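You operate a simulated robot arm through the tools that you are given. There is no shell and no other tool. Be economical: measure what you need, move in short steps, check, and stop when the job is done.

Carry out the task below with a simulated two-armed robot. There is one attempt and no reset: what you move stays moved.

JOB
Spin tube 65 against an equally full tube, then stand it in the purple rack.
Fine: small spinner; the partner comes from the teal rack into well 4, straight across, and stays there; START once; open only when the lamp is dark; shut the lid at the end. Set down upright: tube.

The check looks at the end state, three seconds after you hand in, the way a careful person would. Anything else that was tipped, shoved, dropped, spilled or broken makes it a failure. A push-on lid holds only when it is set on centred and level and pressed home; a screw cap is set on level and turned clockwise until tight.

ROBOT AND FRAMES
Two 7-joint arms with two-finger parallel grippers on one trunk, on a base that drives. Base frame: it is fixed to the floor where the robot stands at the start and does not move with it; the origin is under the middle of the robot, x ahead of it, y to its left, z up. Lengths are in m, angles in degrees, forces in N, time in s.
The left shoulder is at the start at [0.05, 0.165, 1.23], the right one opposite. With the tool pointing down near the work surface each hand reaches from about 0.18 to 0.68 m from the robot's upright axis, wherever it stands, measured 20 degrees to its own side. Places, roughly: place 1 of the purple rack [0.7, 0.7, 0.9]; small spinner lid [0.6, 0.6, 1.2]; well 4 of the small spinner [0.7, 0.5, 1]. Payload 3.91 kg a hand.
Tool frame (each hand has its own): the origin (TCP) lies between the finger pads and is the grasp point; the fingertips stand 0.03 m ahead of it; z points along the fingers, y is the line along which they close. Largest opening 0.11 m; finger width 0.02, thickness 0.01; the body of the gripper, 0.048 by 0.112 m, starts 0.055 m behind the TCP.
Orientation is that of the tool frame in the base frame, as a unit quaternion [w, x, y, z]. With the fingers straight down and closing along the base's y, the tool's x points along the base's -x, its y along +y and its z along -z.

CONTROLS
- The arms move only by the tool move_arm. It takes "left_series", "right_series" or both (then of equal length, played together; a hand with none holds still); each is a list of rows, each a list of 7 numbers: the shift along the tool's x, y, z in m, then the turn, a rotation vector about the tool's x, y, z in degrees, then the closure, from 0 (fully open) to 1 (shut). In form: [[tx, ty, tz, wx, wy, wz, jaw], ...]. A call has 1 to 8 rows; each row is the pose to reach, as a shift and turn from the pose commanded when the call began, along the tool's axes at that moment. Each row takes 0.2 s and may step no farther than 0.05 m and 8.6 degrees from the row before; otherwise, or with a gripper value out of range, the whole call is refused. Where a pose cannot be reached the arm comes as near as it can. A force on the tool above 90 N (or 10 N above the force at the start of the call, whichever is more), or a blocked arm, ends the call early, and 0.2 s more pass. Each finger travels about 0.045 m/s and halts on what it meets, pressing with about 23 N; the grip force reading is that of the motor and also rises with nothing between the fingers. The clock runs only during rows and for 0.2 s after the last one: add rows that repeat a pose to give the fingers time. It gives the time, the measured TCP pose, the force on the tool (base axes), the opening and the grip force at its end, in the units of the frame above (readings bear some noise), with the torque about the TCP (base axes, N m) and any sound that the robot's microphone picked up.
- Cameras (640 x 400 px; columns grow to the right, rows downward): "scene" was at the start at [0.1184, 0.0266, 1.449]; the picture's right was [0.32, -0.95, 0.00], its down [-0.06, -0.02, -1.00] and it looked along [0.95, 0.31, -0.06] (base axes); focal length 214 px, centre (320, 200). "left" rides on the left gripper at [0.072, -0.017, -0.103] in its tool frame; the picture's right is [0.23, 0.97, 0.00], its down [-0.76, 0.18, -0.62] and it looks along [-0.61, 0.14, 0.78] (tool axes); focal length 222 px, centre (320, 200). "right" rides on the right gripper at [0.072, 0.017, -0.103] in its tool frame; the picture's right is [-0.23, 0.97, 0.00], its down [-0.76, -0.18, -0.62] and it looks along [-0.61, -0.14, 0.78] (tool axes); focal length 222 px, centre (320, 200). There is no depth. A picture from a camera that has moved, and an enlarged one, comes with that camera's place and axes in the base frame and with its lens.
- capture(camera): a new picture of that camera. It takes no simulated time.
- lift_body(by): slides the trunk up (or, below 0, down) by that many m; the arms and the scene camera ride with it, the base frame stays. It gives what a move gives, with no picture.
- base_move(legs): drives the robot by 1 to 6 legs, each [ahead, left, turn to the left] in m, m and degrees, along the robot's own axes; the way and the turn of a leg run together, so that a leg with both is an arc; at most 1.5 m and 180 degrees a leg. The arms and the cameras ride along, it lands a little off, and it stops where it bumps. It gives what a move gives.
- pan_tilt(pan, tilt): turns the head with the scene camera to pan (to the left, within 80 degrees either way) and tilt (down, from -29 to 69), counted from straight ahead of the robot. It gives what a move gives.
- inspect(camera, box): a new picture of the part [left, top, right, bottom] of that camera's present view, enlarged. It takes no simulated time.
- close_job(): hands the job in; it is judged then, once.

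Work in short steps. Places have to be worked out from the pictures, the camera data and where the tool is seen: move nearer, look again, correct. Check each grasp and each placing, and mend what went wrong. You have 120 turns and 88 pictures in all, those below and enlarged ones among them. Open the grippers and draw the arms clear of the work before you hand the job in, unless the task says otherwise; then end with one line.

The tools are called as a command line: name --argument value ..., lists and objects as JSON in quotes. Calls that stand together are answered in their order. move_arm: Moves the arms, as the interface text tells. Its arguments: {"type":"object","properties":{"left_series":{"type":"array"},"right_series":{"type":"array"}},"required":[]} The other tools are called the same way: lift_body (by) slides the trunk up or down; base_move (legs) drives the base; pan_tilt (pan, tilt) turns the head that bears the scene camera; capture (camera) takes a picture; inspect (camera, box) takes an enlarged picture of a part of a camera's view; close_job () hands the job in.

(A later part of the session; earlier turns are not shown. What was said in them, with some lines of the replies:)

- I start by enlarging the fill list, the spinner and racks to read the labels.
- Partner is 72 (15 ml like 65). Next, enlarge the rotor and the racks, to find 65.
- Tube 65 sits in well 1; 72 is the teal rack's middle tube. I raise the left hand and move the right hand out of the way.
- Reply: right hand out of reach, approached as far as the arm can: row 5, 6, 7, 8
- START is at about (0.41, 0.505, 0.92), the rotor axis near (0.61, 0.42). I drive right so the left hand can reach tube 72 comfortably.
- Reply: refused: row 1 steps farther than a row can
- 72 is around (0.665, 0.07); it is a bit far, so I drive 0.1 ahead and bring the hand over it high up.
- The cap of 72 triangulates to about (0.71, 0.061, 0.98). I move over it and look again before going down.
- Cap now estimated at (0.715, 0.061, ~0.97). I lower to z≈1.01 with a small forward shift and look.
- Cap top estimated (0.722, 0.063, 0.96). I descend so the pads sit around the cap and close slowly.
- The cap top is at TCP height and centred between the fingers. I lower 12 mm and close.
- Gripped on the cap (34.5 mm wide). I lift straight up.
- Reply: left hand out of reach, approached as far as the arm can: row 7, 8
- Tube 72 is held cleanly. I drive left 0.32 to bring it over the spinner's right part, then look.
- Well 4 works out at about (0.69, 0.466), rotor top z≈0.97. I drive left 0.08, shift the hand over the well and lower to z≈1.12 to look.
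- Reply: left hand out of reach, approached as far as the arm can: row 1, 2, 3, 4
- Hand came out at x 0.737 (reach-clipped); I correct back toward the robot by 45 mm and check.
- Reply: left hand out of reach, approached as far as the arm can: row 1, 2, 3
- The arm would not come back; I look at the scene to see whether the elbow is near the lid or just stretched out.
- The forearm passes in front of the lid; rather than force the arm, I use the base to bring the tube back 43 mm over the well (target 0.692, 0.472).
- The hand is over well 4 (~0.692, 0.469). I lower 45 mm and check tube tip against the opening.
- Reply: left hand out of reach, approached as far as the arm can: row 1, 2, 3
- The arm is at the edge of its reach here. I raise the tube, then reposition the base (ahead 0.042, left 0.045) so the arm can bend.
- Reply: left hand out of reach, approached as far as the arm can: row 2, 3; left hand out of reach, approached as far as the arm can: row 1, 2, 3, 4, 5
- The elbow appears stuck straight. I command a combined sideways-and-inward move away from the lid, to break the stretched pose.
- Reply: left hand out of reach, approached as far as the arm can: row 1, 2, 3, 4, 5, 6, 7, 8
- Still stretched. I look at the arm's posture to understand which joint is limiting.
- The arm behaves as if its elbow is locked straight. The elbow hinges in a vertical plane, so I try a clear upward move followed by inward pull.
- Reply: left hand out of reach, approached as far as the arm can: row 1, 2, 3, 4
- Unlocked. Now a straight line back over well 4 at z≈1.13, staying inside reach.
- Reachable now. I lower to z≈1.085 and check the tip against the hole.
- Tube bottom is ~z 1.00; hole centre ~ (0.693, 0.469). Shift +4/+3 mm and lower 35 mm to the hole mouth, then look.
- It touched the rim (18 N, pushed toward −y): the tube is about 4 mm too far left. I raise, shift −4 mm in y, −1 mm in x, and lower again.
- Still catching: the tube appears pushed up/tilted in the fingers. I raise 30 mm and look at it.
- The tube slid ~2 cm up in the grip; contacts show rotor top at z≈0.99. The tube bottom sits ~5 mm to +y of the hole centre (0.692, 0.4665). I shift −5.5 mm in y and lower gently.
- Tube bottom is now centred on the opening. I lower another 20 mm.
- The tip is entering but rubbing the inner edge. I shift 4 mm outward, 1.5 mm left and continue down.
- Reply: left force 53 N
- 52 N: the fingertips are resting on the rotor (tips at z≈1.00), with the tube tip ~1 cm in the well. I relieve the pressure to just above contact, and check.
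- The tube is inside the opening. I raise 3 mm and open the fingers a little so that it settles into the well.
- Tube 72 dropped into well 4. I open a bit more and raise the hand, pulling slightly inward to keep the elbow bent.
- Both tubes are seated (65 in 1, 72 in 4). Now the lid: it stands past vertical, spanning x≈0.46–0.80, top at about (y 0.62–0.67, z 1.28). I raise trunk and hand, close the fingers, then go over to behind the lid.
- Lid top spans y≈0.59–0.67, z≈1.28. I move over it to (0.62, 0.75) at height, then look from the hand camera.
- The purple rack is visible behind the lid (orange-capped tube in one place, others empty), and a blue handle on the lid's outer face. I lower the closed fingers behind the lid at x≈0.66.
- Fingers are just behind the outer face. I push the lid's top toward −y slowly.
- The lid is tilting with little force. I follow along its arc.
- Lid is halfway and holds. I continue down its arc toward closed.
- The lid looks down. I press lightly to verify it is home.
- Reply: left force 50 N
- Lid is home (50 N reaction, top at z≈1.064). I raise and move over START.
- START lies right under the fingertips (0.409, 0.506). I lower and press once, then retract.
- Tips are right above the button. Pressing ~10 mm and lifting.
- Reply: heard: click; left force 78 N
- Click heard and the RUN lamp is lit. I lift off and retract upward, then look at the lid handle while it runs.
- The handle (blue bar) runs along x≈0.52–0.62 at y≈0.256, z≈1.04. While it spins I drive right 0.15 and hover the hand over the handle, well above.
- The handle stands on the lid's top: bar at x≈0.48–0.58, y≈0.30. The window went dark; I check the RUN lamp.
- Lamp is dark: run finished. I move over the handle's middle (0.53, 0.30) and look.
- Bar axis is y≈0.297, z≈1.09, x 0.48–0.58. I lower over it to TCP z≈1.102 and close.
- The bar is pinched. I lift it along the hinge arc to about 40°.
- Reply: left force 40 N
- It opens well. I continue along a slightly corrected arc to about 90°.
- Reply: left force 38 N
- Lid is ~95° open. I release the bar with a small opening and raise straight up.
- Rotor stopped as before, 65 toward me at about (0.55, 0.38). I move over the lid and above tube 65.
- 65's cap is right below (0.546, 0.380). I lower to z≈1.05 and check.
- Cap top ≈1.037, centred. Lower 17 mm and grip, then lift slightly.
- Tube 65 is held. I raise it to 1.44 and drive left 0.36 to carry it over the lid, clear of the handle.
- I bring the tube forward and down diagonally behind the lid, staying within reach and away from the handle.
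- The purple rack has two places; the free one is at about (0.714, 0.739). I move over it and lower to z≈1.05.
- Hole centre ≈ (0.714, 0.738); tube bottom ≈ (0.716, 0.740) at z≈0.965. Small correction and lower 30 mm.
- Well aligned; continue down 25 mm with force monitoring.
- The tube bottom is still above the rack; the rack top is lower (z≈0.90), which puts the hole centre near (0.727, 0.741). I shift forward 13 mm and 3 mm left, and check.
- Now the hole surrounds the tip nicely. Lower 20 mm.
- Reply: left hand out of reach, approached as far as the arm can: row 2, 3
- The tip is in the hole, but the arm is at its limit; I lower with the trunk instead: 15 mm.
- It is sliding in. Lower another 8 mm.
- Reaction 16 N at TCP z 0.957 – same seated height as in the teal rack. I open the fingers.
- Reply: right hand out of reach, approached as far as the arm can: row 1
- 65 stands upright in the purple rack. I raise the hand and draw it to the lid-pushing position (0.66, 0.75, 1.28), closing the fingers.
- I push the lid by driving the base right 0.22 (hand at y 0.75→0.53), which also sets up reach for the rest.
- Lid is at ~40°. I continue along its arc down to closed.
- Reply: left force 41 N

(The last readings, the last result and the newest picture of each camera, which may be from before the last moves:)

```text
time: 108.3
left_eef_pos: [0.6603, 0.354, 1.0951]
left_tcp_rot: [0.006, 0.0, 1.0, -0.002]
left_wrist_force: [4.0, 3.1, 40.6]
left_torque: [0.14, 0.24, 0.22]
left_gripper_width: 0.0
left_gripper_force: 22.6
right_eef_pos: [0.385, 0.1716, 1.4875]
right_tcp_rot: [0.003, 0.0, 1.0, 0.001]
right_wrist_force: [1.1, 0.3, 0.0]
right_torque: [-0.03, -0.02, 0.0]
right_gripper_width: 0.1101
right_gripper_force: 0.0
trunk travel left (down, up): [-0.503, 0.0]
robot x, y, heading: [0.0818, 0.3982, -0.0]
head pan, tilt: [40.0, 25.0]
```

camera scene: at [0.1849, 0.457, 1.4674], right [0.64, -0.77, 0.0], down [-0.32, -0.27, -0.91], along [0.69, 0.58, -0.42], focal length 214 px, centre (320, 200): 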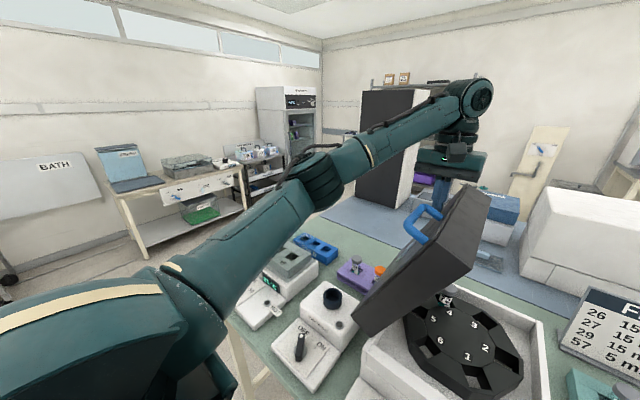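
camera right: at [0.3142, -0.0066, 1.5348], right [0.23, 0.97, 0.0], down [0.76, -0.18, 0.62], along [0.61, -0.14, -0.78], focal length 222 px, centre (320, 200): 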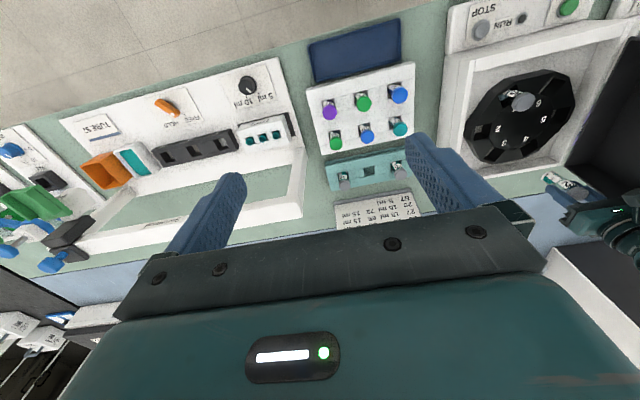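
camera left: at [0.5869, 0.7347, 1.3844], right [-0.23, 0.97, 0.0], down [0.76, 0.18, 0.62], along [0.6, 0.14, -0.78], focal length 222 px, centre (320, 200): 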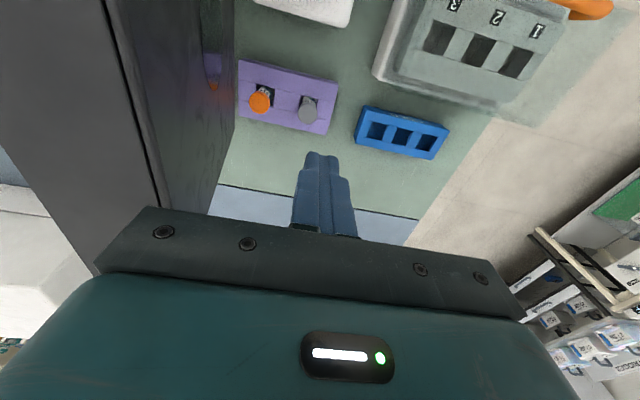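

Lid home at the same height as before. I raise the hand clear, open it, back off the base a little and take a final look.

move_arm --left_series '[[0, 0, -0.05, 0, 0, 0, 1], [0, 0, -0.09, 0, 0, 0, 1], [0, 0, -0.13, 0, 0, 0, 0.8], [0.03, 0.02, -0.16, 0, 0, 0, 0.5], [0.07, 0.04, -0.18, 0, 0, 0, 0.3], [0.11, 0.06, -0.2, 0, 0, 0, 0], [0.15, 0.08, -0.22, 0, 0, 0, 0], [0.18, 0.1, -0.23, 0, 0, 0, 0]]'

base_move --legs '[[-0.15, 0, 0]]'

pan_tilt --pan 15 --tilt 35

capture --camera "scene"

capture --camera "left"

```text
time: 110.1
left_eef_pos: [0.4794, 0.4532, 1.3153]
left_tcp_rot: [-0.001, -0.001, 1.0, -0.001]
left_wrist_force: [-0.4, 0.4, 0.4]
left_torque: [0.0, -0.04, -0.02]
left_gripper_width: 0.1102
left_gripper_force: 0.0
right_eef_pos: [0.3874, 0.1707, 1.4867]
right_tcp_rot: [0.001, -0.001, 1.0, 0.001]
right_wrist_force: [0.1, 0.4, -1.0]
right_torque: [-0.01, -0.03, 0.02]
right_gripper_width: 0.1099
right_gripper_force: 0.0
trunk travel left (down, up): [-0.503, 0.0]
robot x, y, heading: [0.0836, 0.3972, 0.2]
head pan, tilt: [40.0, 25.0]
```

```text
time: 111.5
left_eef_pos: [0.33, 0.453, 1.3158]
left_tcp_rot: [-0.001, -0.002, 1.0, 0.0]
left_wrist_force: [-0.4, 0.3, -0.1]
left_torque: [-0.03, 0.0, 0.02]
left_gripper_width: 0.1101
left_gripper_force: 0.1
right_eef_pos: [0.2398, 0.1712, 1.4858]
right_tcp_rot: [0.0, -0.001, 1.0, 0.001]
right_wrist_force: [-0.7, -0.3, 0.2]
right_torque: [-0.01, 0.0, 0.0]
right_gripper_width: 0.11
right_gripper_force: 0.2
trunk travel left (down, up): [-0.503, 0.0]
robot x, y, heading: [-0.0643, 0.4046, 0.1]
head pan, tilt: [40.0, 25.0]
```

```text
time: 112.4
left_eef_pos: [0.3309, 0.4519, 1.316]
left_tcp_rot: [-0.001, -0.002, 1.0, 0.0]
left_wrist_force: [-0.4, 0.1, 0.2]
left_torque: [0.03, -0.01, 0.0]
left_gripper_width: 0.1098
left_gripper_force: 0.0
right_eef_pos: [0.241, 0.1701, 1.4859]
right_tcp_rot: [0.0, -0.001, 1.0, 0.001]
right_wrist_force: [0.1, -0.2, 1.8]
right_torque: [0.01, -0.04, 0.04]
right_gripper_width: 0.1102
right_gripper_force: 0.0
trunk travel left (down, up): [-0.503, 0.0]
robot x, y, heading: [-0.0644, 0.4006, 0.2]
head pan, tilt: [15.0, 35.0]
```

```text
7 pictures are left
camera scene: at [0.0505, 0.4206, 1.4517], right [0.26, -0.96, 0.0], down [-0.55, -0.15, -0.82], along [0.79, 0.22, -0.57], focal length 214 px, centre (320, 200)
```

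scene: 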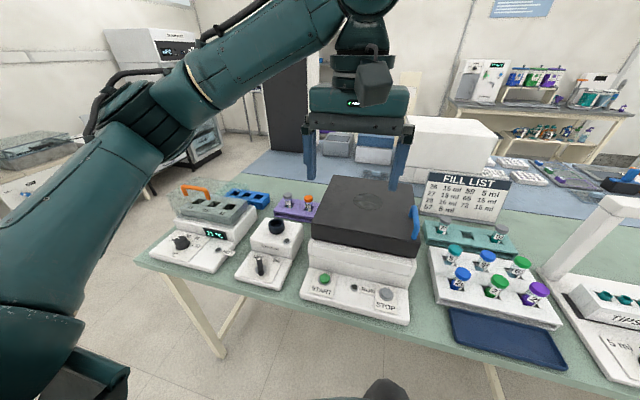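

```text
6 pictures are left
camera left: at [0.2581, 0.4354, 1.4207], right [-0.23, 0.97, 0.0], down [0.76, 0.18, 0.62], along [0.61, 0.14, -0.78], focal length 222 px, centre (320, 200)
```

left: 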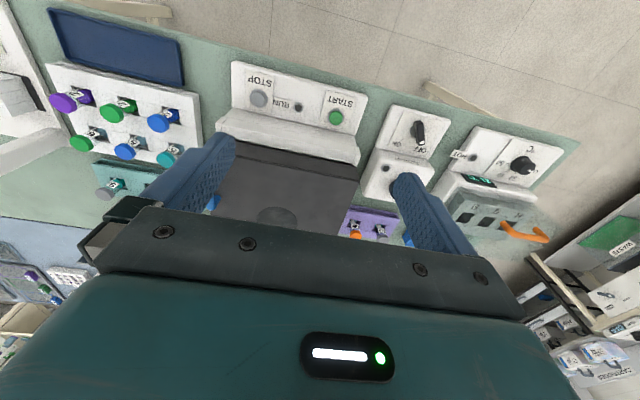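

Everything is in place: lid shut, lamp dark, 65 upright in the purple rack, 72 in well 4, grippers open and clear. Handing in.

close_job

```text
The job is handed in.
```

Tube 65 was spun once against tube 72 (both 15 ml on the fill list) and now stands upright in the purple rack; 72 stays in well 4 and the small spinner's lid is shut.
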